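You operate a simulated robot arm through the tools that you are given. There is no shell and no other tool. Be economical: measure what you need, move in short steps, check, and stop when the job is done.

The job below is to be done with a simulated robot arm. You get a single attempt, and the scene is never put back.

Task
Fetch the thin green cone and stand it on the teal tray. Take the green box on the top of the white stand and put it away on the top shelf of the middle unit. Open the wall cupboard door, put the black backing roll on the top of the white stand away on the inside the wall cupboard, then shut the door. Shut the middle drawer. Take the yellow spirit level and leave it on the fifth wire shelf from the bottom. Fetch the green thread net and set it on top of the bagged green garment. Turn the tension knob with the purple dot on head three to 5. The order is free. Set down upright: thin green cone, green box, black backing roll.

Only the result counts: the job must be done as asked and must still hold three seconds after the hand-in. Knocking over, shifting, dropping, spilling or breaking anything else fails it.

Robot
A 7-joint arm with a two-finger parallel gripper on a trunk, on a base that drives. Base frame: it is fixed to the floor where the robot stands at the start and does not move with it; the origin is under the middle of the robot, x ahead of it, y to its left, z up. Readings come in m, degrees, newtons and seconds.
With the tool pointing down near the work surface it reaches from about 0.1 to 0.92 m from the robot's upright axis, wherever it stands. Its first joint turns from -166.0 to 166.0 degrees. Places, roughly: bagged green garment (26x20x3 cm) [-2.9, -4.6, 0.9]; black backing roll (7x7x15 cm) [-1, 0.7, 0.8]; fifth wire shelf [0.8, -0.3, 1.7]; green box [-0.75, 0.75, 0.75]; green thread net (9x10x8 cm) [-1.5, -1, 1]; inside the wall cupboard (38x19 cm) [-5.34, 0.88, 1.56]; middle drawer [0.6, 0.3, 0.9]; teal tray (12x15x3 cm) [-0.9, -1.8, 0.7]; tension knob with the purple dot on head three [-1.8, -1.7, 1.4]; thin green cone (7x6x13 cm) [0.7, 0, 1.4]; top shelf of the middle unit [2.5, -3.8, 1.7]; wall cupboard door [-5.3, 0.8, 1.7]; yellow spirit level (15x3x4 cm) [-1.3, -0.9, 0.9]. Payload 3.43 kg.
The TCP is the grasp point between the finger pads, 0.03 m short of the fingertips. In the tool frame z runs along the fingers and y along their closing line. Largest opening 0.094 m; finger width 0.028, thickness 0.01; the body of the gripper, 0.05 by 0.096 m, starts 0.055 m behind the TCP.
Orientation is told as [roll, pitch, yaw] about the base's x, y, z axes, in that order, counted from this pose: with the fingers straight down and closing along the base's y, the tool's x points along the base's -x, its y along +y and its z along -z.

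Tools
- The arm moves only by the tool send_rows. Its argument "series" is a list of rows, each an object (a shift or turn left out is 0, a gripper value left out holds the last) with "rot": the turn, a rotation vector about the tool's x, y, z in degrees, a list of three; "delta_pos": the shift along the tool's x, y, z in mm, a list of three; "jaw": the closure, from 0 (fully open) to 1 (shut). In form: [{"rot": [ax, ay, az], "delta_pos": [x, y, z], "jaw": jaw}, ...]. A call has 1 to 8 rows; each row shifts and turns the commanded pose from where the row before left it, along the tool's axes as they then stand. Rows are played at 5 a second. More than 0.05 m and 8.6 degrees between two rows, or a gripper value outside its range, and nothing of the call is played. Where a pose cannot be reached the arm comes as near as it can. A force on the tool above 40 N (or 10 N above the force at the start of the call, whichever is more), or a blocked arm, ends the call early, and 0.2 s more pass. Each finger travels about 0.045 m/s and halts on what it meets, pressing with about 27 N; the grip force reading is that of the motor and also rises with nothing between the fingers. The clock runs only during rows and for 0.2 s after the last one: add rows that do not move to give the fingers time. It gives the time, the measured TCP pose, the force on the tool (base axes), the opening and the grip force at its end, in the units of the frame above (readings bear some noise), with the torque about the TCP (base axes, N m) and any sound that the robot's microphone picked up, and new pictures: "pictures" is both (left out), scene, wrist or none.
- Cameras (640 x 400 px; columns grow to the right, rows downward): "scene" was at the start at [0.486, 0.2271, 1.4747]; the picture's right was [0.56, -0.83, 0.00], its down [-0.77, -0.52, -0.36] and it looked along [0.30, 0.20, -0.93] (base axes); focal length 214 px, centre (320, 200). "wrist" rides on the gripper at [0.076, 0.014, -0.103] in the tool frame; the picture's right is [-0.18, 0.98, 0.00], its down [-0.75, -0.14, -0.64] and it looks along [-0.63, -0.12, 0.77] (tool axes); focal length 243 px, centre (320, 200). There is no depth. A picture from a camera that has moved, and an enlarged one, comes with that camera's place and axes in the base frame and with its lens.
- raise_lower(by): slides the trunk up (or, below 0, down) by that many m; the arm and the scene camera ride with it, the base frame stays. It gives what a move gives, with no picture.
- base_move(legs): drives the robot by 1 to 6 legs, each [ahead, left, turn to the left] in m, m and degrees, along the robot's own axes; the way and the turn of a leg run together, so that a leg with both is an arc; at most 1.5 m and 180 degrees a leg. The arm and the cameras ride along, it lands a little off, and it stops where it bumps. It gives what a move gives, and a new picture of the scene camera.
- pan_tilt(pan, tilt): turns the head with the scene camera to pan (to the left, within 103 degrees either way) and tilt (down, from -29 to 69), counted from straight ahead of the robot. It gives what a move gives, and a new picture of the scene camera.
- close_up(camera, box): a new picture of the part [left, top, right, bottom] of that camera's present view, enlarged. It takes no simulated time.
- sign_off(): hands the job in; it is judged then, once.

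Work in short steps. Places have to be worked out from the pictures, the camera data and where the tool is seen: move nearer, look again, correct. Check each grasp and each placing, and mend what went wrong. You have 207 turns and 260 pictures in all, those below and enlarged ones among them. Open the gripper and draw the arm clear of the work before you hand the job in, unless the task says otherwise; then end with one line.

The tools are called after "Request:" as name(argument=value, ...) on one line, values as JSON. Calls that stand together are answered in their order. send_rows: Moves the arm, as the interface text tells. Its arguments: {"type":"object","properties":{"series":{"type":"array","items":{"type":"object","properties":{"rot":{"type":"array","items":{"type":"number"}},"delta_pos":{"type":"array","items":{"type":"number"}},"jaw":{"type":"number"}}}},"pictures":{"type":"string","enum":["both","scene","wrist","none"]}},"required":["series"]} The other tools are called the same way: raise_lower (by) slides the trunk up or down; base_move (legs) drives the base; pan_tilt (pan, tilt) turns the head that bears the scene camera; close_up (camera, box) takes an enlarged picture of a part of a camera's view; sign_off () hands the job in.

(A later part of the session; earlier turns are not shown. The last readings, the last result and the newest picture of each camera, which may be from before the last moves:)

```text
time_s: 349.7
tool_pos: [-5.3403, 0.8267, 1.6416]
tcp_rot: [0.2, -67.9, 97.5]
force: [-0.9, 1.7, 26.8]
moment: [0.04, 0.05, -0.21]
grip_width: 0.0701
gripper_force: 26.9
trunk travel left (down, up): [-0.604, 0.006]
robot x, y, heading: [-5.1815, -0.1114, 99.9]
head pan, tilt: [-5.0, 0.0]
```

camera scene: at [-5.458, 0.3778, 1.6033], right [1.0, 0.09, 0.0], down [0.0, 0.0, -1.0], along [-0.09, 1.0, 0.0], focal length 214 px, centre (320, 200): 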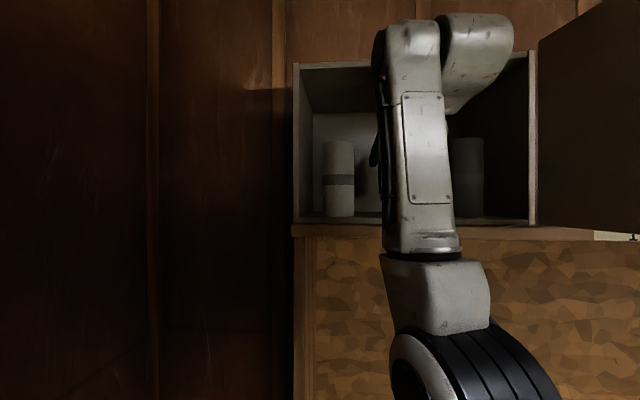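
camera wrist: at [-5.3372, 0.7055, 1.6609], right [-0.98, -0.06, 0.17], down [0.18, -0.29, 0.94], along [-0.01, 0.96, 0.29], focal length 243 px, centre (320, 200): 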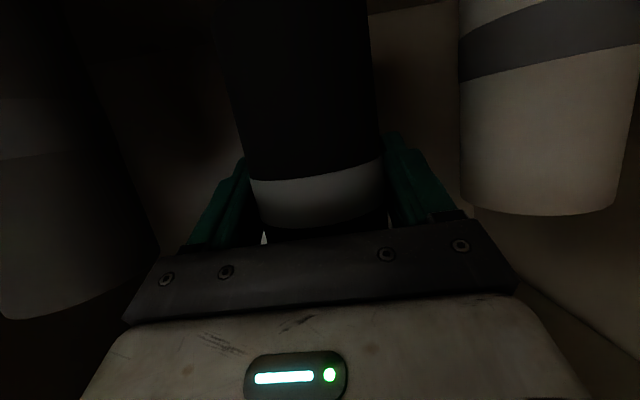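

Contact made (27 N). I ease up 4 mm, open the jaws, and back straight out.

Request:
send_rows(series=[{"delta_pos": [-4, 0, -1.5]}, {"jaw": 0.5}, {"jaw": 0}, {}, {}, {}], pictures="wrist")

Request:
base_move(legs=[[-0.3, 0, 0]])

Request:
send_rows(series=[{}], pictures="wrist")

```text
time_s: 351.1
tool_pos: [-5.3387, 0.8291, 1.6432]
tcp_rot: [0.3, -67.8, 97.7]
force: [-0.3, -0.1, 0.1]
moment: [-0.01, 0.0, -0.04]
grip_width: 0.094
gripper_force: 0.0
trunk travel left (down, up): [-0.604, 0.006]
robot x, y, heading: [-5.1781, -0.1161, 99.9]
head pan, tilt: [-5.0, 0.0]
camera wrist: at [-5.3372, 0.7045, 1.6104], right [-0.98, -0.06, 0.17], down [0.18, -0.29, 0.94], along [-0.01, 0.96, 0.29], focal length 243 px, centre (320, 200)
```

wrist: 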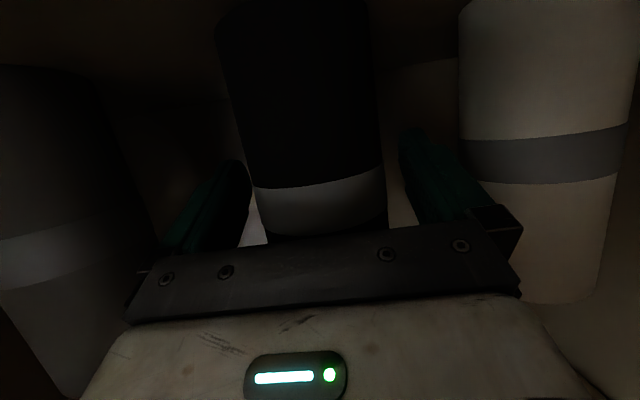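

```text
time_s: 353.2
tool_pos: [-5.28, 0.525, 1.6437]
tcp_rot: [0.1, -67.7, 97.1]
force: [0.2, 0.4, 0.6]
moment: [0.01, -0.05, 0.01]
grip_width: 0.0938
gripper_force: 0.0
trunk travel left (down, up): [-0.604, 0.006]
robot x, y, heading: [-5.1269, -0.4202, 99.6]
head pan, tilt: [-5.0, 0.0]
camera scene: at [-5.4026, 0.0754, 1.6035], right [1.0, 0.08, 0.0], down [0.0, 0.0, -1.0], along [-0.08, 1.0, 0.0], focal length 214 px, centre (320, 200)
```

scene: 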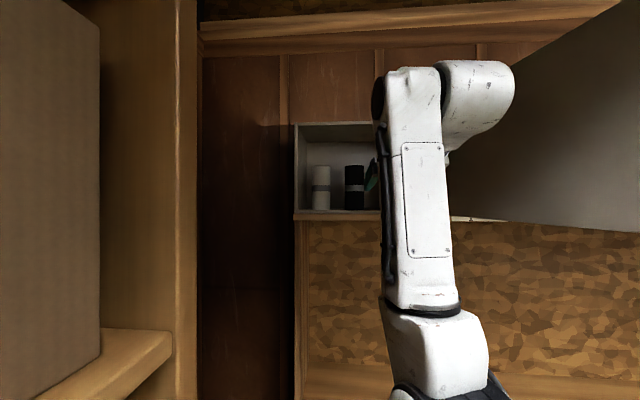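

```text
time_s: 353.6
tool_pos: [-5.2813, 0.5265, 1.6429]
tcp_rot: [0.3, -67.7, 97.2]
force: [0.1, -0.2, -0.7]
moment: [0.02, 0.02, -0.05]
grip_width: 0.0939
gripper_force: 0.0
trunk travel left (down, up): [-0.604, 0.006]
robot x, y, heading: [-5.1299, -0.4161, 99.5]
head pan, tilt: [-5.0, 0.0]
camera wrist: at [-5.2794, 0.4017, 1.6104], right [-0.98, -0.06, 0.17], down [0.18, -0.29, 0.94], along [0.0, 0.96, 0.29], focal length 243 px, centre (320, 200)
```

wrist: 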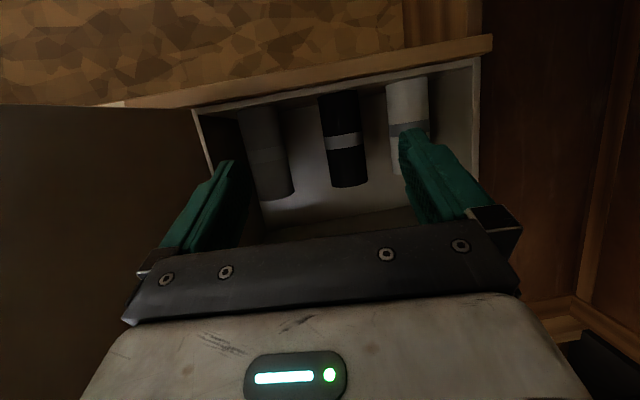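

The black roll stands upright between the two others. Now to shut the door: I close the jaws, back off, and move round to the outer (east) side of the door.

Request:
send_rows(series=[{"jaw": 1, "delta_pos": [23, 0, 9]}, {}, {}], pictures="none")

Request:
base_move(legs=[[-0.3, 0, 0], [0, -0.48, 0]])

Request:
pan_tilt(pan=5, tilt=0)

```text
time_s: 354.4
tool_pos: [-5.2796, 0.5252, 1.6178]
tcp_rot: [0.3, -67.7, 97.2]
force: [0.5, 0.0, -1.1]
moment: [0.05, -0.01, 0.01]
grip_width: 0.0232
gripper_force: 0.0
trunk travel left (down, up): [-0.604, 0.006]
robot x, y, heading: [-5.1314, -0.421, 99.5]
head pan, tilt: [-5.0, 0.0]
```

```text
time_s: 358.9
tool_pos: [-4.7594, 0.3101, 1.6191]
tcp_rot: [0.1, -67.7, 97.4]
force: [-0.7, -0.4, 0.3]
moment: [0.0, 0.04, -0.02]
grip_width: 0.0
gripper_force: 27.0
trunk travel left (down, up): [-0.604, 0.006]
robot x, y, heading: [-4.6007, -0.6315, 100.0]
head pan, tilt: [-5.0, 0.0]
camera scene: at [-4.8792, -0.1397, 1.6034], right [1.0, 0.08, 0.0], down [0.0, 0.0, -1.0], along [-0.08, 1.0, 0.0], focal length 214 px, centre (320, 200)
```

scene: 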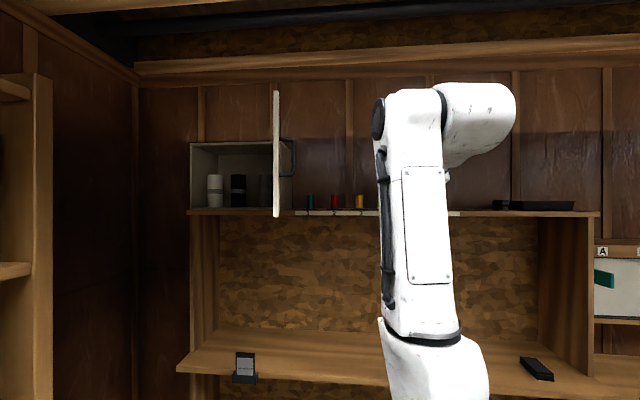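

```text
time_s: 359.6
tool_pos: [-4.7593, 0.3095, 1.6189]
tcp_rot: [0.2, -67.7, 97.4]
force: [-0.2, -0.1, -0.2]
moment: [0.0, 0.01, -0.01]
grip_width: 0.0002
gripper_force: 26.7
trunk travel left (down, up): [-0.604, 0.006]
robot x, y, heading: [-4.6017, -0.6344, 99.5]
head pan, tilt: [5.0, 0.0]
camera scene: at [-4.8946, -0.1423, 1.6034], right [0.97, 0.25, 0.0], down [0.0, 0.0, -1.0], along [-0.25, 0.97, 0.0], focal length 214 px, centre (320, 200)
```

scene: 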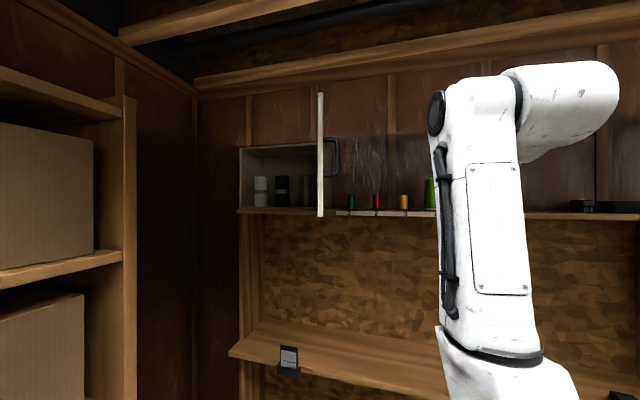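

The outer side is clear at y<0.5 (spools sit deeper at y≈0.9). I drive ahead and then left so the closed fingers push the door shut-ward.

Request:
base_move(legs=[[0.13, 0, 0], [0.1, 0.35, 0]])

```text
time_s: 362.8
tool_pos: [-5.1382, 0.481, 1.6179]
tcp_rot: [0.2, -67.7, 97.1]
force: [-0.2, -0.1, -0.7]
moment: [0.01, -0.01, 0.01]
grip_width: 0.0001
gripper_force: 26.8
trunk travel left (down, up): [-0.604, 0.006]
robot x, y, heading: [-4.9838, -0.4624, 99.6]
head pan, tilt: [5.0, 0.0]
camera scene: at [-5.277, 0.0285, 1.6034], right [0.97, 0.25, 0.0], down [0.0, 0.0, -1.0], along [-0.25, 0.97, 0.0], focal length 214 px, centre (320, 200)
```

scene: 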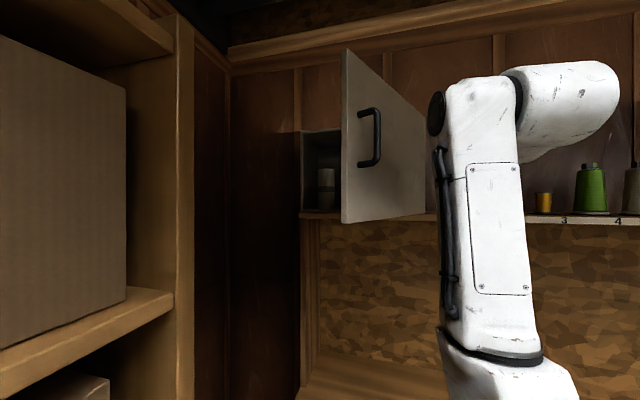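

The door swung to ~55°. I shift left and drive ahead to push it nearly closed.

Request:
base_move(legs=[[0, 0.13, 0], [0.2, 0, 0]])

```text
time_s: 365.3
tool_pos: [-5.2992, 0.6545, 1.618]
tcp_rot: [0.2, -67.7, 97.0]
force: [-0.2, -0.2, -0.6]
moment: [0.04, 0.0, 0.0]
grip_width: 0.0002
gripper_force: 26.6
trunk travel left (down, up): [-0.604, 0.006]
robot x, y, heading: [-5.149, -0.291, 99.1]
head pan, tilt: [5.0, 0.0]
camera scene: at [-5.4387, 0.2034, 1.6034], right [0.97, 0.25, 0.0], down [0.0, 0.0, -1.0], along [-0.25, 0.97, 0.0], focal length 214 px, centre (320, 200)
```

scene: 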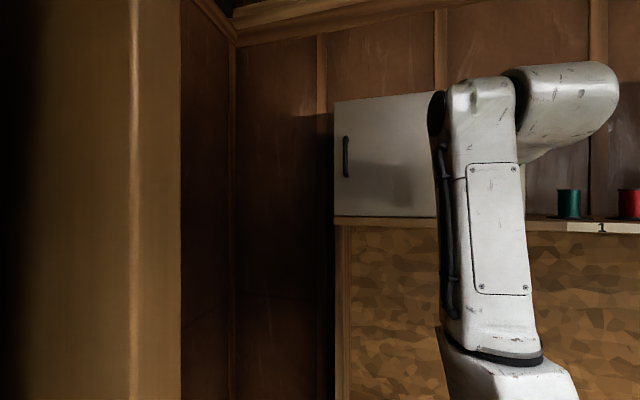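

It looks closed. I press it gently with the fingertips to be sure.

Request:
send_rows(series=[{"delta_pos": [-7, 0, 18]}, {"delta_pos": [-6, 0, 14]}, {"delta_pos": [-5, 0, 12]}, {"delta_pos": [-4, 0, 10]}, {"delta_pos": [-3, 0, 8]}, {"delta_pos": [-3, 0, 8]}, {"delta_pos": [-3, 0, 8]}, {"delta_pos": [-3, 0, 8]}], pictures="none")

Request:
close_up(camera="scene", box=[310, 80, 460, 240])

```text
time_s: 366.7
tool_pos: [-5.3098, 0.7237, 1.6185]
tcp_rot: [0.2, -67.3, 96.8]
force: [1.7, -21.6, -3.3]
moment: [-0.1, 0.02, -0.21]
grip_width: 0.0
gripper_force: 27.4
trunk travel left (down, up): [-0.604, 0.006]
robot x, y, heading: [-5.1488, -0.2871, 99.4]
head pan, tilt: [5.0, 0.0]
stopped in row 6: the force on the tool passed its limit at 51 N (the readings are from after the stop); the commanded pose is now the measured one
```

```text
2.50 times, centred on (385, 160) of scene
camera zoom: at [-5.4388, 0.2008, 1.604], right [0.97, 0.25, 0.0], down [0.0, 0.0, -1.0], along [-0.25, 0.97, 0.0], focal length 536 px, centre (158, 300)
```

zoom: 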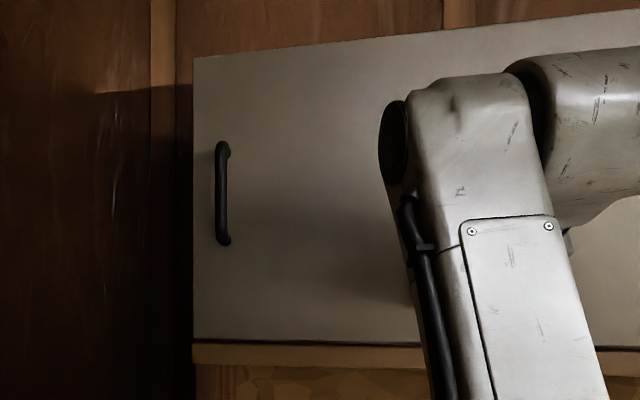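

The door is firmly shut. I back off, lower the arm and drive east again for the level.

Request:
base_move(legs=[[-0.15, 0, 0], [0, -0.9, 0]])

Request:
send_rows(series=[{"delta_pos": [44.5, 0, 0], "jaw": 0}, {"delta_pos": [44.5, 0, 0]}, {"delta_pos": [44.5, 0, -3]}, {"delta_pos": [44.5, 0, -3]}, {"delta_pos": [44.5, 0, -3]}, {"delta_pos": [44.5, 0, -5]}, {"delta_pos": [44.5, 0, -5]}, {"delta_pos": [44.5, 0, -10]}], pictures="none")

Request:
base_move(legs=[[0.15, 0, 0], [0, 0, -99.4], [1.35, 0, 0]])

```text
time_s: 372.4
tool_pos: [-4.39, 0.7223, 1.6156]
tcp_rot: [0.2, -67.2, 96.4]
force: [0.2, 0.4, 0.7]
moment: [0.02, 0.03, 0.03]
grip_width: 0.0001
gripper_force: 27.2
trunk travel left (down, up): [-0.604, 0.006]
robot x, y, heading: [-4.2381, -0.2958, 98.9]
head pan, tilt: [5.0, 0.0]
camera scene: at [-4.5235, 0.1999, 1.6034], right [0.97, 0.24, 0.0], down [0.0, 0.0, -1.0], along [-0.24, 0.97, 0.0], focal length 214 px, centre (320, 200)
```

scene: 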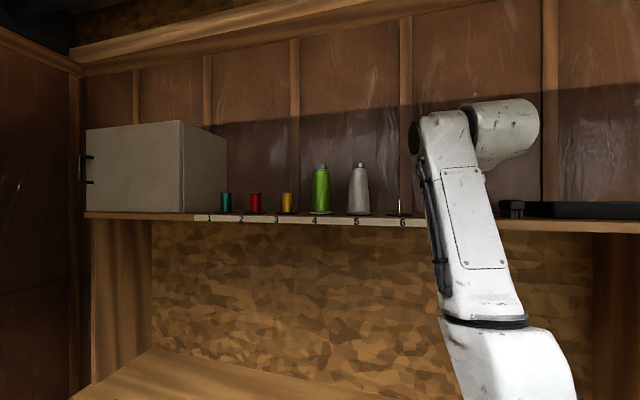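

```text
time_s: 374.2
tool_pos: [-4.3722, 0.5597, 1.2999]
tcp_rot: [0.3, -67.3, 96.3]
force: [0.1, -0.8, 1.0]
moment: [0.0, -0.01, 0.02]
grip_width: 0.0943
gripper_force: 0.0
trunk travel left (down, up): [-0.604, 0.006]
robot x, y, heading: [-4.2434, -0.2956, 98.9]
head pan, tilt: [5.0, 0.0]
```

```text
time_s: 386.0
tool_pos: [-2.0624, -0.1367, 1.3008]
tcp_rot: [0.1, -67.3, -2.1]
force: [-0.1, 0.3, 0.1]
moment: [-0.03, -0.03, 0.03]
grip_width: 0.0941
gripper_force: 0.1
trunk travel left (down, up): [-0.604, 0.006]
robot x, y, heading: [-2.9272, -0.1445, 0.5]
head pan, tilt: [5.0, 0.0]
camera scene: at [-2.3994, 0.0652, 1.6035], right [0.09, -1.0, 0.0], down [0.0, 0.0, -1.0], along [1.0, 0.09, 0.0], focal length 214 px, centre (320, 200)
```

scene: 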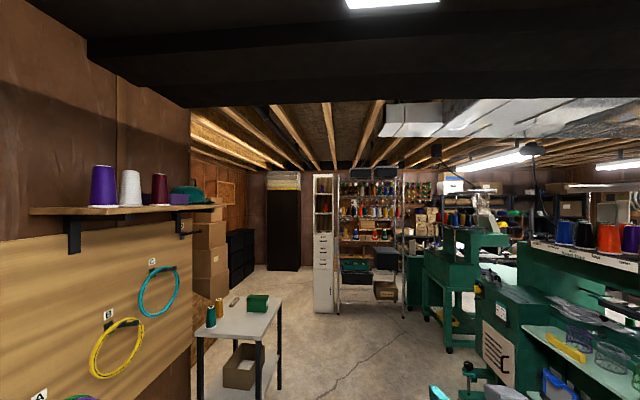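

I'm at x≈-2.93 facing east; the yellow level is visible on the mint shelf at right. I go nearer and look down at it.

Request:
base_move(legs=[[1.1, 0.15, 0]])

Request:
pan_tilt(pan=-60, tilt=35)

```text
time_s: 391.7
tool_pos: [-0.968, -0.0045, 1.3008]
tcp_rot: [0.2, -67.3, -3.3]
force: [-0.2, 1.2, 0.1]
moment: [0.02, -0.01, -0.01]
grip_width: 0.0944
gripper_force: 0.1
trunk travel left (down, up): [-0.604, 0.006]
robot x, y, heading: [-1.8303, 0.008, -0.7]
head pan, tilt: [5.0, 0.0]
camera scene: at [-1.3, 0.2038, 1.6035], right [0.07, -1.0, 0.0], down [0.0, 0.0, -1.0], along [1.0, 0.07, 0.0], focal length 214 px, centre (320, 200)
```

scene: 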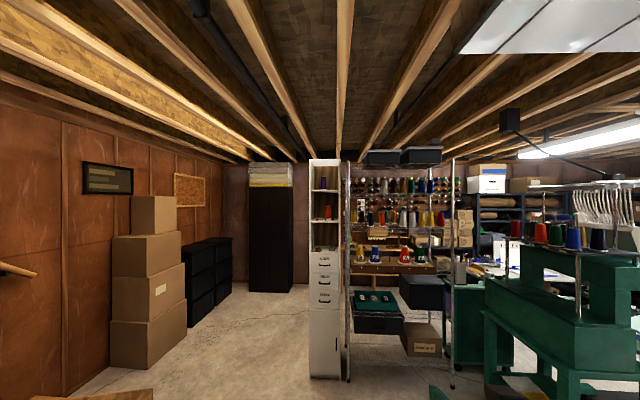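

```text
time_s: 393.0
tool_pos: [-0.9673, -0.0039, 1.3004]
tcp_rot: [0.2, -67.3, -3.1]
force: [-0.4, -0.5, -0.5]
moment: [-0.01, 0.04, -0.03]
grip_width: 0.0937
gripper_force: 0.1
trunk travel left (down, up): [-0.604, 0.006]
robot x, y, heading: [-1.8329, 0.0066, -0.4]
head pan, tilt: [-60.0, 35.0]
camera scene: at [-1.3467, 0.1204, 1.5474], right [-0.87, -0.49, 0.0], down [-0.28, 0.5, -0.82], along [0.4, -0.71, -0.57], focal length 214 px, centre (320, 200)
```

scene: 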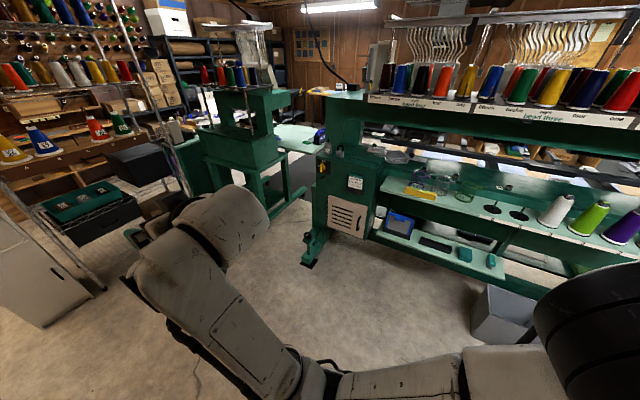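

Request:
close_up(camera="scene", box=[360, 150, 560, 270])

```text
3.20 times, centred on (460, 210) of scene
camera zoom: at [-1.3467, 0.1204, 1.5474], right [-0.87, -0.49, 0.0], down [-0.28, 0.5, -0.82], along [0.4, -0.71, -0.57], focal length 686 px, centre (-128, 168)
```

zoom: 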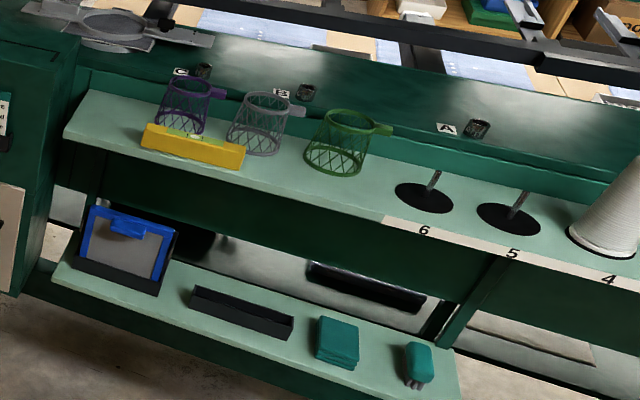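

The level lies along x at about (-1.343, -0.98), just in front of the nets; the green net is at (-1.55, -1.06). I'll grasp it with fingers heading east, pitched 45° down. I reposition the base and bring the tool above it.

Request:
base_move(legs=[[-0.15, -0.42, 3]])

Request:
send_rows(series=[{"rot": [0, 7.5, 0], "delta_pos": [20, 0, -20]}, {"rot": [0, 7.5, 0], "delta_pos": [20, 0, -20]}, {"rot": [0, 7.5, 0], "delta_pos": [20, 0, -20]}, {"delta_pos": [30, -30, -20]}, {"delta_pos": [15, -45, -10]}, {"delta_pos": [15, -45, -10]}, {"delta_pos": [15, -45, -10]}, {"delta_pos": [15, -45, -10]}], pictures="none")

Request:
send_rows(series=[{"delta_pos": [15, -45, -10]}, {"delta_pos": [15, -45, -10]}, {"delta_pos": [15, -45, -10]}, {"delta_pos": [15, -40, -10]}, {"delta_pos": [15, -30, -10]}, {}], pictures="wrist")

```text
time_s: 395.7
tool_pos: [-1.1127, -0.3712, 1.3005]
tcp_rot: [0.1, -67.4, -0.1]
force: [0.2, -0.5, 0.1]
moment: [-0.02, 0.01, 0.01]
grip_width: 0.094
gripper_force: 0.0
trunk travel left (down, up): [-0.604, 0.006]
robot x, y, heading: [-1.975, -0.4025, 2.3]
head pan, tilt: [-60.0, 35.0]
camera scene: at [-1.4978, -0.2654, 1.5473], right [-0.85, -0.53, 0.0], down [-0.31, 0.49, -0.82], along [0.44, -0.69, -0.57], focal length 214 px, centre (320, 200)
```

scene: 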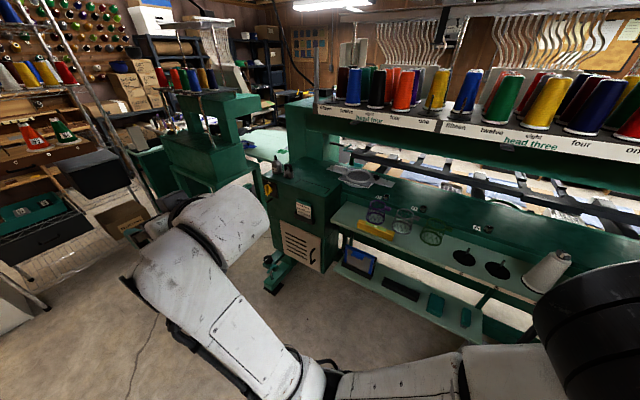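

```text
time_s: 397.5
tool_pos: [-1.3017, -0.5782, 1.2576]
tcp_rot: [0.1, -44.9, 0.0]
force: [0.6, 0.8, -0.2]
moment: [-0.03, 0.01, 0.02]
grip_width: 0.0938
gripper_force: 0.1
trunk travel left (down, up): [-0.604, 0.006]
robot x, y, heading: [-1.9793, -0.4013, 2.2]
head pan, tilt: [-60.0, 35.0]
```

```text
time_s: 398.9
tool_pos: [-1.388, -0.785, 1.2414]
tcp_rot: [0.1, -44.8, -0.1]
force: [-0.4, -0.6, -0.2]
moment: [-0.01, 0.0, -0.01]
grip_width: 0.0942
gripper_force: 0.0
trunk travel left (down, up): [-0.604, 0.006]
robot x, y, heading: [-1.9771, -0.4028, 2.1]
head pan, tilt: [-60.0, 35.0]
camera wrist: at [-1.5157, -0.7707, 1.2598], right [0.13, 0.98, 0.13], down [0.08, -0.14, 0.99], along [0.99, -0.12, -0.1], focal length 243 px, centre (320, 200)
```

wrist: 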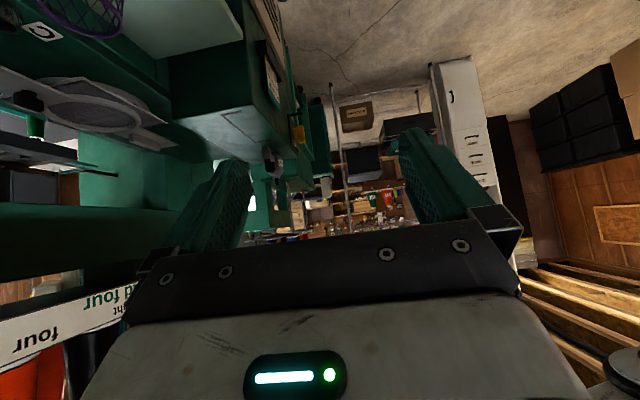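

Both scene views agree: level centre (-1.34, -0.972, 0.92). I narrow the jaws to 60 mm and move to 12 cm above it.

Request:
send_rows(series=[{"delta_pos": [16.2, -31, 26.3], "jaw": 0.36}, {"delta_pos": [16.2, -31, 26.3]}, {"delta_pos": [16.2, -31, 26.3]}, {"delta_pos": [16.2, -31, 26.3]}, {"delta_pos": [16.2, -31, 26.3]}, {"delta_pos": [16.2, -30, 26.3]}, {}], pictures="both")

Request:
close_up(camera="scene", box=[320, 160, 480, 280])

```text
time_s: 400.5
tool_pos: [-1.3479, -0.9663, 1.0591]
tcp_rot: [0.2, -44.8, -0.2]
force: [0.8, 0.2, 0.0]
moment: [0.02, 0.01, -0.01]
grip_width: 0.0601
gripper_force: 0.0
trunk travel left (down, up): [-0.604, 0.006]
robot x, y, heading: [-1.9737, -0.4041, 2.3]
head pan, tilt: [-60.0, 35.0]
camera scene: at [-1.4979, -0.2658, 1.5474], right [-0.85, -0.53, 0.0], down [-0.31, 0.49, -0.82], along [0.44, -0.69, -0.57], focal length 214 px, centre (320, 200)
camera wrist: at [-1.4745, -0.9515, 1.0761], right [0.13, 0.98, 0.13], down [0.08, -0.14, 0.99], along [0.99, -0.12, -0.1], focal length 243 px, centre (320, 200)
```

scene: 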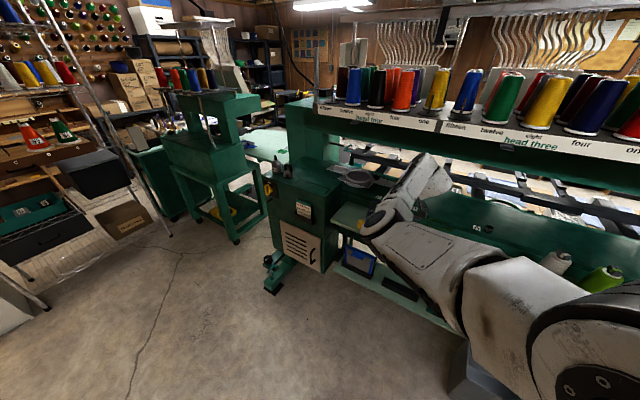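
wrist: 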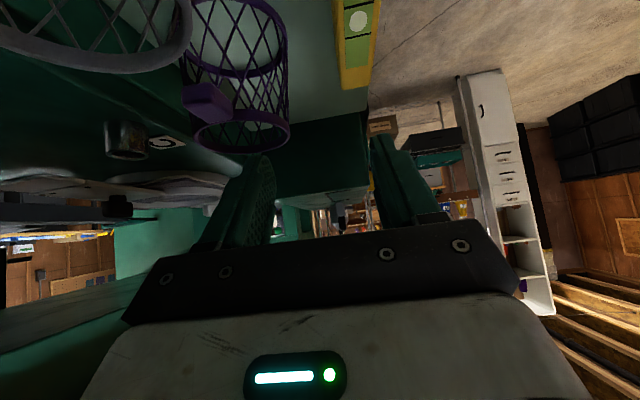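

```text
3.33 times, centred on (400, 220) of scene
camera zoom: at [-1.4979, -0.2658, 1.5474], right [-0.85, -0.53, 0.0], down [-0.31, 0.49, -0.82], along [0.44, -0.69, -0.57], focal length 715 px, centre (53, 133)
```

zoom: 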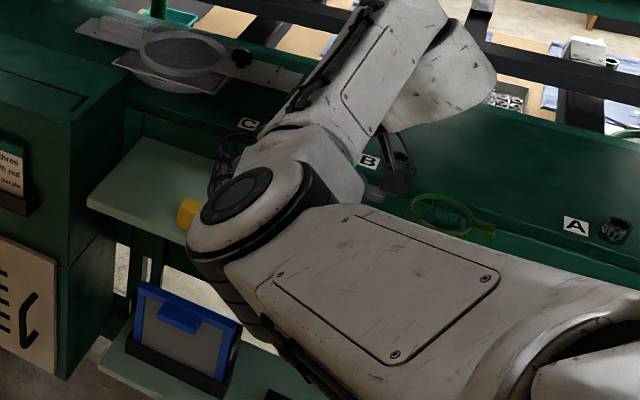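

The wrist view shows the level nearer: resolving with the scene views gives about (-1.338, -0.93, 0.95). I shift north 35 mm and lower 5 cm, then recheck.

Request:
send_rows(series=[{"delta_pos": [0, 35, 0]}, {"delta_pos": [18, 0, 18]}, {"delta_pos": [18, 0, 18]}, {}], pictures="wrist")

Request:
close_up(camera="wrist", box=[160, 0, 440, 200])

```text
time_s: 401.5
tool_pos: [-1.3484, -0.9333, 1.0089]
tcp_rot: [0.1, -44.8, 0.0]
force: [0.5, 0.2, -0.3]
moment: [0.01, 0.03, 0.0]
grip_width: 0.0602
gripper_force: 0.1
trunk travel left (down, up): [-0.604, 0.006]
robot x, y, heading: [-1.976, -0.4029, 2.2]
head pan, tilt: [-60.0, 35.0]
camera wrist: at [-1.4745, -0.9191, 1.0268], right [0.13, 0.98, 0.13], down [0.08, -0.14, 0.99], along [0.99, -0.12, -0.1], focal length 243 px, centre (320, 200)
```

wrist: 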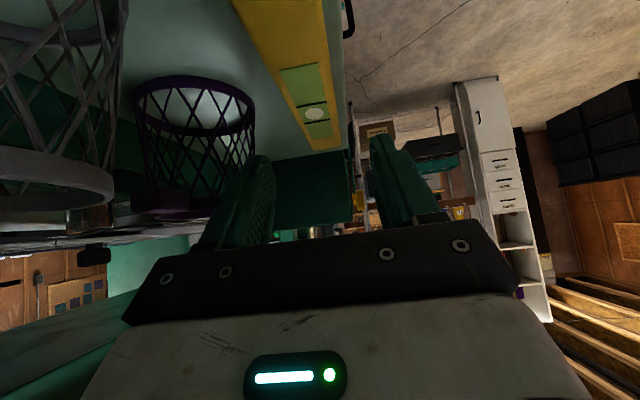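

```text
2.00 times, centred on (300, 100) of wrist
camera zoom: at [-1.4745, -0.9191, 1.0268], right [0.13, 0.98, 0.13], down [0.08, -0.14, 0.99], along [0.99, -0.12, -0.1], focal length 485 px, centre (360, 400)
```

zoom: 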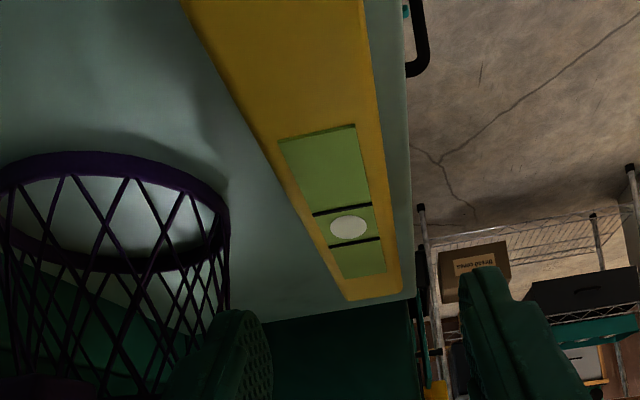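

The level lies exactly along x, top z≈0.957, centre y≈-0.934. I descend 54 mm onto it and close.

Request:
send_rows(series=[{"delta_pos": [10, 2, 16]}, {"delta_pos": [10, 0, 15]}, {"delta_pos": [10, 0, 15]}, {}, {"jaw": 1}, {}, {}, {}], pictures="wrist")

```text
time_s: 402.5
tool_pos: [-1.3389, -0.9353, 0.9616]
tcp_rot: [-0.9, -45.2, 0.3]
force: [-9.7, 10.1, 17.6]
moment: [-0.17, 0.11, -0.25]
grip_width: 0.0542
gripper_force: 0.0
trunk travel left (down, up): [-0.604, 0.006]
robot x, y, heading: [-1.9798, -0.402, 2.2]
head pan, tilt: [-60.0, 35.0]
stopped in row 4: the force on the tool passed its limit at 45 N (the readings are from after the stop); the commanded pose is now the measured one
camera wrist: at [-1.4651, -0.9202, 0.9777], right [0.13, 0.98, 0.12], down [0.08, -0.13, 0.99], along [0.99, -0.12, -0.09], focal length 243 px, centre (320, 200)
```

wrist: 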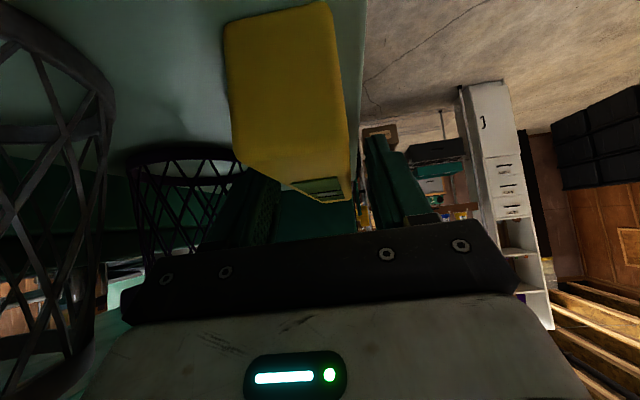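

Something was touched (45 N). I take a closer look before doing anything more.

Request:
close_up(camera="wrist", box=[120, 60, 440, 260])

Request:
close_up(camera="scene", box=[340, 170, 460, 260])

```text
2.00 times, centred on (280, 160) of wrist
camera zoom: at [-1.4651, -0.9202, 0.9777], right [0.13, 0.98, 0.12], down [0.08, -0.13, 0.99], along [0.99, -0.12, -0.09], focal length 485 px, centre (400, 280)
```

zoom: 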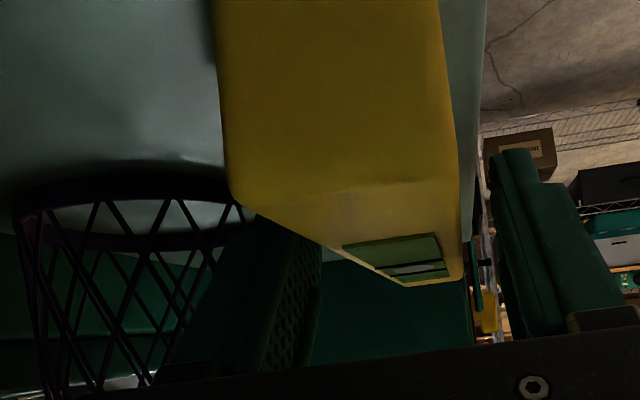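

```text
4.44 times, centred on (400, 215) of scene
camera zoom: at [-1.4994, -0.2645, 1.5477], right [-0.85, -0.53, 0.0], down [-0.3, 0.48, -0.82], along [0.44, -0.69, -0.57], focal length 953 px, centre (-36, 133)
```

zoom: 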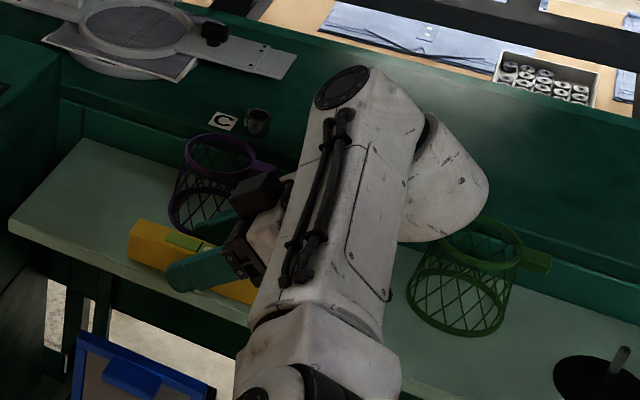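

The level sits properly between the fingers; most likely the tips touched the shelf. I raise 6 mm and close.

Request:
send_rows(series=[{"delta_pos": [-4.2, 0, -4.2]}, {}, {"jaw": 0.8}, {"jaw": 1}, {}, {}, {}], pictures="wrist")

```text
time_s: 404.1
tool_pos: [-1.3371, -0.9366, 0.964]
tcp_rot: [-0.6, -45.0, 0.3]
force: [-0.6, 0.3, 0.1]
moment: [0.0, -0.01, -0.02]
grip_width: 0.0295
gripper_force: 27.0
trunk travel left (down, up): [-0.604, 0.006]
robot x, y, heading: [-1.9777, -0.4055, 2.3]
head pan, tilt: [-60.0, 35.0]
camera wrist: at [-1.4639, -0.9203, 0.9817], right [0.13, 0.98, 0.12], down [0.08, -0.13, 0.99], along [0.99, -0.12, -0.09], focal length 243 px, centre (320, 200)
```

wrist: 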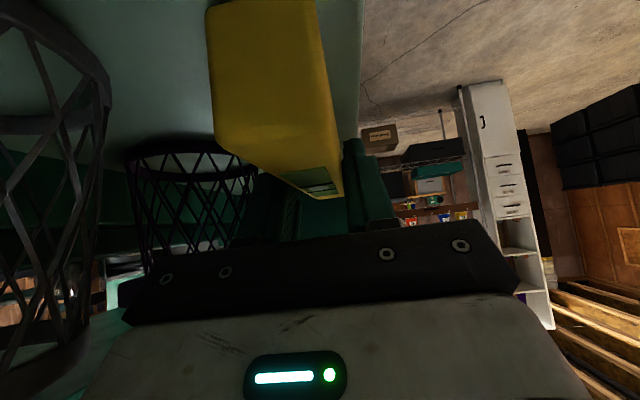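

Gripped at 29.5 mm, the level's width. I lift it straight up.

Request:
send_rows(series=[{"delta_pos": [-14, 0, -14]}, {"delta_pos": [-30, 5, -30]}, {"delta_pos": [-30, 10, -30]}, {"delta_pos": [-30, 15, -30]}, {}], pictures="both")

```text
time_s: 405.3
tool_pos: [-1.3363, -0.9032, 1.1107]
tcp_rot: [-0.6, -45.0, 0.2]
force: [0.0, -0.4, -0.7]
moment: [0.0, 0.01, 0.0]
grip_width: 0.0298
gripper_force: 27.2
trunk travel left (down, up): [-0.604, 0.006]
robot x, y, heading: [-1.9778, -0.4053, 2.5]
head pan, tilt: [-60.0, 35.0]
camera scene: at [-1.4982, -0.2656, 1.5474], right [-0.85, -0.53, 0.0], down [-0.31, 0.49, -0.82], along [0.44, -0.69, -0.57], focal length 214 px, centre (320, 200)
camera wrist: at [-1.4633, -0.8887, 1.1288], right [0.13, 0.98, 0.12], down [0.08, -0.13, 0.99], along [0.99, -0.12, -0.09], focal length 243 px, centre (320, 200)
```

scene: 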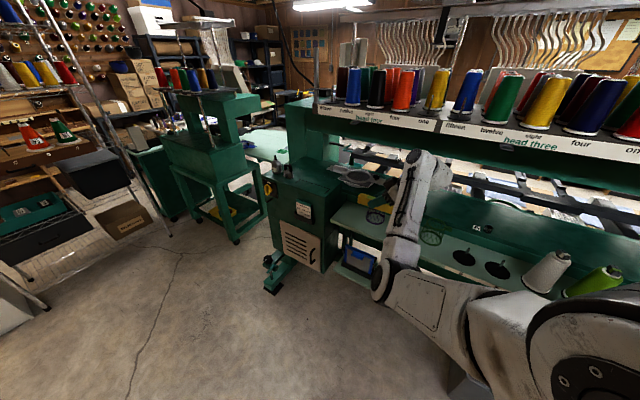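
wrist: 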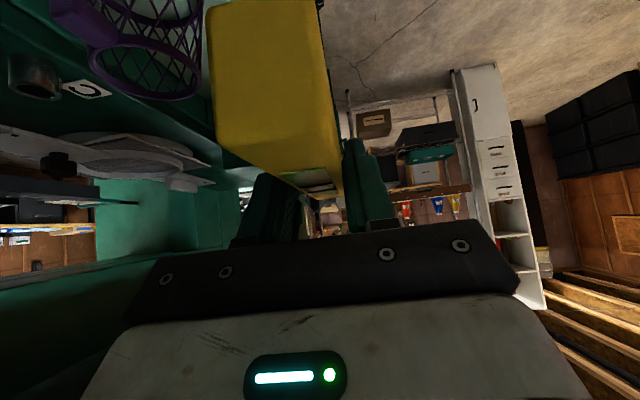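

The level is held. I move north out of the shelf, swing the tool in front of the robot, and drive east to the wire rack.

Request:
base_move(legs=[[0, 0.4, -2.3]])

Request:
send_rows(series=[{"delta_pos": [-15, 42, 15]}, {"delta_pos": [-15, 42, 15]}, {"delta_pos": [-15, 42, 15]}, {"delta_pos": [-15, 42, 15]}, {"delta_pos": [-15, 42, 15]}, {"delta_pos": [-15, 42, 15]}, {"delta_pos": [-15, 42, 15]}, {"delta_pos": [-15, 42, 15]}], pictures="none")

Request:
base_move(legs=[[1.2, -0.1, 0]])

Request:
pan_tilt(pan=-20, tilt=0)

```text
time_s: 407.7
tool_pos: [-1.3633, -0.5332, 1.1114]
tcp_rot: [-0.7, -45.0, -2.1]
force: [-0.6, -0.7, -1.1]
moment: [-0.01, 0.0, -0.03]
grip_width: 0.0297
gripper_force: 26.9
trunk travel left (down, up): [-0.604, 0.006]
robot x, y, heading: [-1.9858, -0.0094, -0.2]
head pan, tilt: [-60.0, 35.0]
camera scene: at [-1.5005, 0.111, 1.5474], right [-0.87, -0.5, 0.0], down [-0.29, 0.5, -0.82], along [0.41, -0.71, -0.57], focal length 214 px, centre (320, 200)
```

scene: 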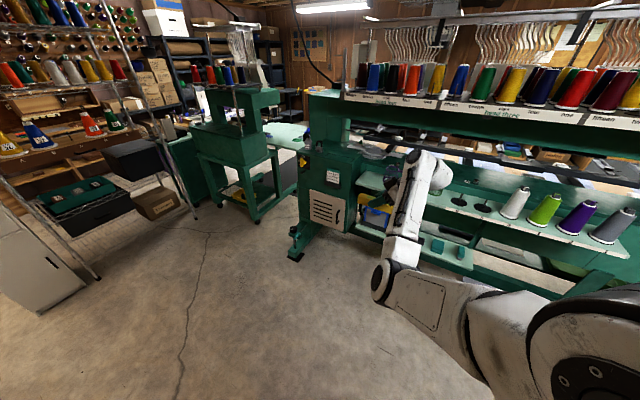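

```text
time_s: 409.5
tool_pos: [-1.1787, -0.2034, 1.1086]
tcp_rot: [-0.6, -45.1, -2.0]
force: [-1.1, 0.3, -1.9]
moment: [0.02, 0.02, 0.02]
grip_width: 0.0298
gripper_force: 26.7
trunk travel left (down, up): [-0.604, 0.006]
robot x, y, heading: [-1.9822, -0.0063, 0.0]
head pan, tilt: [-60.0, 35.0]
```

```text
time_s: 415.7
tool_pos: [0.0453, -0.311, 1.1094]
tcp_rot: [-0.7, -45.2, -2.4]
force: [1.0, 1.0, -1.2]
moment: [0.02, 0.01, -0.02]
grip_width: 0.0296
gripper_force: 27.3
trunk travel left (down, up): [-0.604, 0.006]
robot x, y, heading: [-0.7591, -0.1124, -0.6]
head pan, tilt: [-60.0, 35.0]
camera scene: at [-0.2766, 0.0063, 1.5474], right [-0.87, -0.5, 0.0], down [-0.28, 0.5, -0.82], along [0.41, -0.71, -0.57], focal length 214 px, centre (320, 200)
```

scene: 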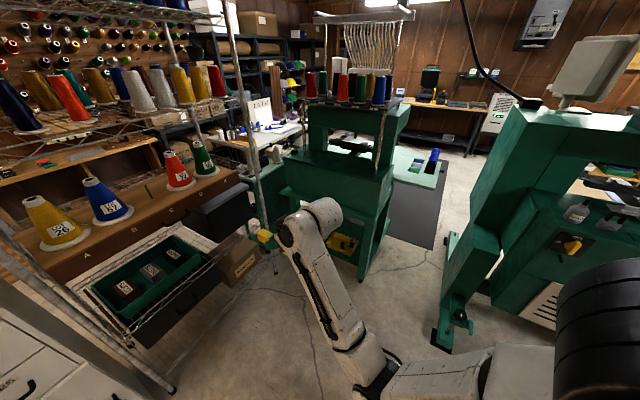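

```text
time_s: 416.8
tool_pos: [0.0442, -0.3114, 1.1089]
tcp_rot: [-0.6, -45.2, -2.3]
force: [0.4, -0.2, -0.9]
moment: [0.01, -0.03, -0.02]
grip_width: 0.0296
gripper_force: 27.1
trunk travel left (down, up): [-0.604, 0.006]
robot x, y, heading: [-0.7616, -0.1109, -0.4]
head pan, tilt: [-20.0, 0.0]
camera scene: at [-0.2357, 0.0515, 1.6034], right [-0.35, -0.94, 0.0], down [0.0, 0.0, -1.0], along [0.94, -0.35, 0.0], focal length 214 px, centre (320, 200)
```

scene: 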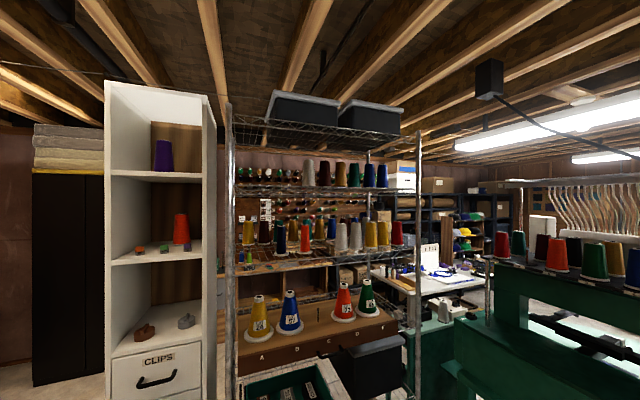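

I zoom on the rack to fix the fifth shelf's height and its free space.

Request:
close_up(camera="scene", box=[210, 110, 430, 270])

Request:
close_up(camera="scene", box=[220, 230, 420, 400])

```text
2.50 times, centred on (320, 190) of scene
camera zoom: at [-0.2357, 0.0515, 1.6034], right [-0.35, -0.94, 0.0], down [0.0, 0.0, -1.0], along [0.94, -0.35, 0.0], focal length 536 px, centre (320, 225)
```

zoom: 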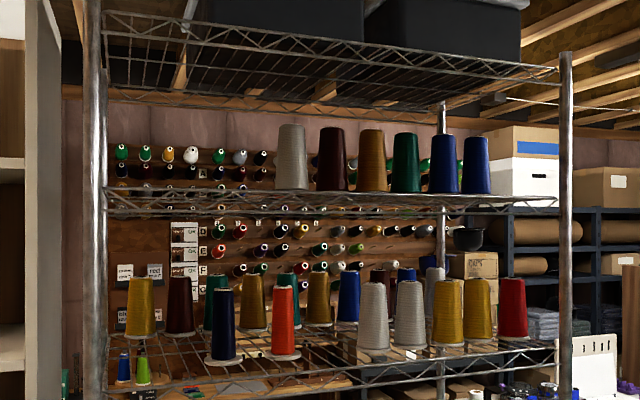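

```text
2.35 times, centred on (320, 315) of scene
camera zoom: at [-0.2357, 0.0515, 1.6034], right [-0.35, -0.94, 0.0], down [0.0, 0.0, -1.0], along [0.94, -0.35, 0.0], focal length 505 px, centre (320, -71)
```

zoom: 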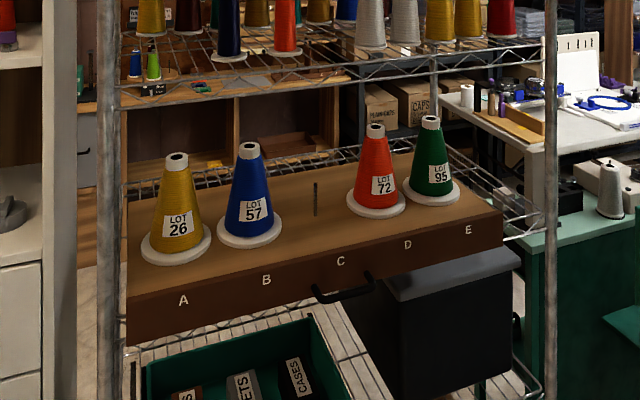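

The fifth shelf's surface is z≈1.657 with the sixth's truss at ≈1.876; the left part (y 0.08 to -0.21) is free. I test reach here first: extend and raise the level to that height in free space.

Request:
send_rows(series=[{"delta_pos": [-30, 25, 0]}, {"delta_pos": [-35, 25, 0]}, {"delta_pos": [-35, 25, 0]}, {"delta_pos": [-40, 25, 0], "rot": [0, -5, 0]}, {"delta_pos": [-40, 25, -5]}, {"delta_pos": [-40, 25, -10]}, {"delta_pos": [-40, 25, -15]}, {"delta_pos": [-40, 25, -15]}], pictures="none")

Request:
send_rows(series=[{"delta_pos": [-34, 0, -28]}, {"delta_pos": [-34, 0, -28]}, {"delta_pos": [-34, 0, -28]}, {"delta_pos": [-34, 0, -28]}, {"delta_pos": [-34, 0, -28]}, {"delta_pos": [-34, 0, -28]}, {"delta_pos": [-34, 0, -28]}, {"delta_pos": [-34, 0, -28]}], pictures="none")

```text
time_s: 418.6
tool_pos: [0.2217, -0.117, 1.3583]
tcp_rot: [-0.6, -49.9, -2.2]
force: [0.0, 0.1, -1.7]
moment: [0.01, -0.04, -0.01]
grip_width: 0.0296
gripper_force: 27.4
trunk travel left (down, up): [-0.604, 0.006]
robot x, y, heading: [-0.7632, -0.112, -0.3]
head pan, tilt: [-20.0, 0.0]
```

```text
time_s: 420.4
tool_pos: [0.2231, -0.1144, 1.7105]
tcp_rot: [-0.6, -50.0, -2.2]
force: [-0.3, -0.8, -1.8]
moment: [0.02, -0.02, -0.02]
grip_width: 0.0296
gripper_force: 27.5
trunk travel left (down, up): [-0.604, 0.006]
robot x, y, heading: [-0.7655, -0.1107, -0.3]
head pan, tilt: [-20.0, 0.0]
```

The pose is reachable. I raise 12 mm more, drive closer to the rack's front, and check clearances.

Request:
send_rows(series=[{"delta_pos": [-9.5, 0, -8]}, {}], pictures="none")

Request:
base_move(legs=[[0.29, 0.05, 0]])

Request:
close_up(camera="scene", box=[200, 60, 520, 260])

Request:
send_rows(series=[{}], pictures="wrist")

```text
time_s: 421.0
tool_pos: [0.2233, -0.1133, 1.7244]
tcp_rot: [-0.6, -50.2, -2.2]
force: [0.3, -0.5, -0.3]
moment: [0.0, 0.0, 0.01]
grip_width: 0.0297
gripper_force: 26.9
trunk travel left (down, up): [-0.604, 0.006]
robot x, y, heading: [-0.7614, -0.1085, -0.5]
head pan, tilt: [-20.0, 0.0]
```

```text
time_s: 423.0
tool_pos: [0.5123, -0.0636, 1.724]
tcp_rot: [-0.7, -50.0, -2.2]
force: [0.8, 0.3, -1.4]
moment: [-0.01, -0.01, 0.01]
grip_width: 0.0296
gripper_force: 27.2
trunk travel left (down, up): [-0.604, 0.006]
robot x, y, heading: [-0.4728, -0.0596, -0.4]
head pan, tilt: [-20.0, 0.0]
camera scene: at [0.0531, 0.0999, 1.6033], right [-0.35, -0.94, 0.0], down [0.0, 0.0, -1.0], along [0.94, -0.35, 0.0], focal length 214 px, centre (320, 200)
```

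scene: 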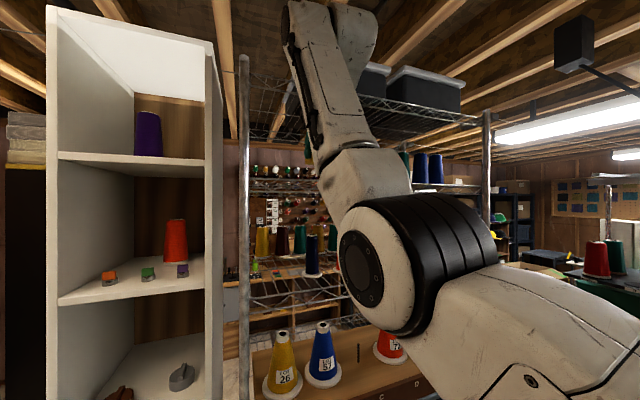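

```text
2.00 times, centred on (360, 160) of scene
camera zoom: at [0.0531, 0.0999, 1.6033], right [-0.35, -0.94, 0.0], down [0.0, 0.0, -1.0], along [0.94, -0.35, 0.0], focal length 429 px, centre (240, 280)
```

zoom: 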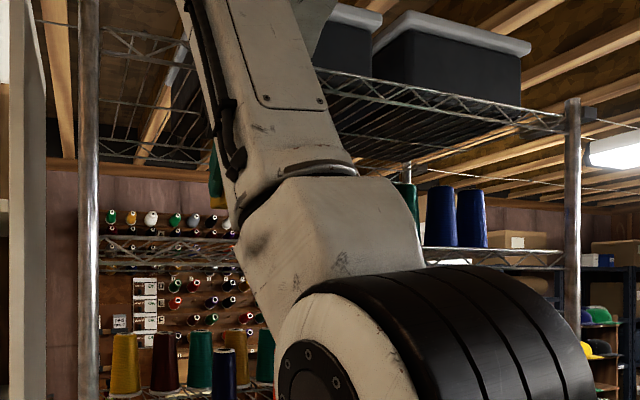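

```text
time_s: 423.4
tool_pos: [0.5112, -0.0653, 1.7234]
tcp_rot: [-0.7, -50.0, -2.1]
force: [-0.8, -0.5, -1.2]
moment: [0.0, -0.01, 0.01]
grip_width: 0.0298
gripper_force: 27.5
trunk travel left (down, up): [-0.604, 0.006]
robot x, y, heading: [-0.4728, -0.0635, -0.4]
head pan, tilt: [-20.0, 0.0]
camera wrist: at [0.3849, -0.0445, 1.7298], right [0.17, 0.98, 0.13], down [-0.01, -0.13, 0.99], along [0.99, -0.17, -0.01], focal length 243 px, centre (320, 200)
```

wrist: 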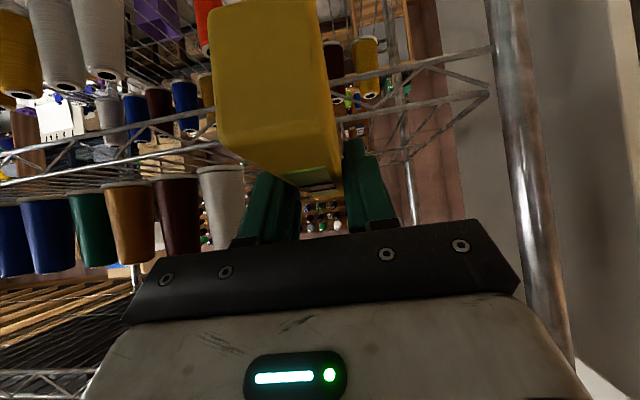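

Rail top is z≈1.661 and the level's underside ≈1.685, so it clears. I drive in another 17.5 cm.

Request:
base_move(legs=[[0.175, 0.0, 0]])

Request:
send_rows(series=[{"delta_pos": [5, 0, 4]}, {"delta_pos": [5, 0, 4]}, {}], pictures="wrist")

```text
time_s: 424.9
tool_pos: [0.6872, -0.0671, 1.7221]
tcp_rot: [-0.8, -50.0, -2.2]
force: [-0.1, -0.5, -0.9]
moment: [-0.01, 0.0, 0.0]
grip_width: 0.0298
gripper_force: 27.6
trunk travel left (down, up): [-0.604, 0.006]
robot x, y, heading: [-0.2965, -0.0638, -0.4]
head pan, tilt: [-20.0, 0.0]
camera scene: at [0.2288, 0.0982, 1.6033], right [-0.35, -0.94, 0.0], down [0.0, 0.0, -1.0], along [0.94, -0.35, 0.0], focal length 214 px, centre (320, 200)
```

scene: 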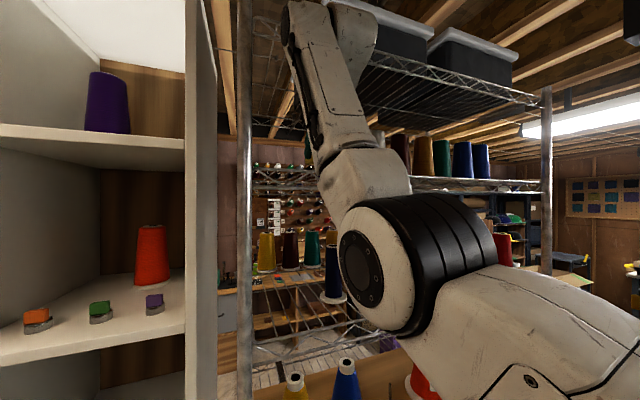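

```text
time_s: 425.7
tool_pos: [0.6866, -0.0683, 1.7098]
tcp_rot: [-0.7, -49.9, -2.3]
force: [-0.3, 0.1, -1.3]
moment: [-0.03, 0.0, 0.02]
grip_width: 0.0297
gripper_force: 26.5
trunk travel left (down, up): [-0.604, 0.006]
robot x, y, heading: [-0.2969, -0.0614, -0.5]
head pan, tilt: [-20.0, 0.0]
camera wrist: at [0.5598, -0.0467, 1.7163], right [0.17, 0.98, 0.13], down [-0.01, -0.13, 0.99], along [0.99, -0.17, -0.01], focal length 243 px, centre (320, 200)
```

wrist: 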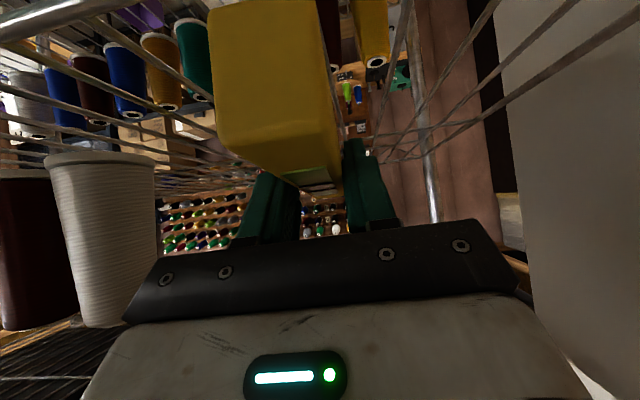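

Clear on both sides. I lower step by step to contact.

Request:
send_rows(series=[{"delta_pos": [3, 0, 2.6]}, {"delta_pos": [3, 0, 2.6]}, {}], pictures="none")

Request:
send_rows(series=[{"delta_pos": [2.3, 0, 1.9]}, {"delta_pos": [2.3, 0, 1.9]}, {}], pictures="none")

```text
time_s: 426.5
tool_pos: [0.687, -0.0668, 1.7016]
tcp_rot: [-0.7, -50.1, -2.3]
force: [0.1, -0.6, -1.0]
moment: [0.0, 0.05, 0.0]
grip_width: 0.0293
gripper_force: 26.6
trunk travel left (down, up): [-0.604, 0.006]
robot x, y, heading: [-0.2955, -0.0641, -0.3]
head pan, tilt: [-20.0, 0.0]
```

```text
time_s: 427.3
tool_pos: [0.6871, -0.0681, 1.6971]
tcp_rot: [-0.6, -50.1, -2.2]
force: [3.0, -0.6, 10.5]
moment: [0.06, 0.83, 0.02]
grip_width: 0.0298
gripper_force: 27.4
trunk travel left (down, up): [-0.604, 0.006]
robot x, y, heading: [-0.2958, -0.0607, -0.4]
head pan, tilt: [-20.0, 0.0]
```

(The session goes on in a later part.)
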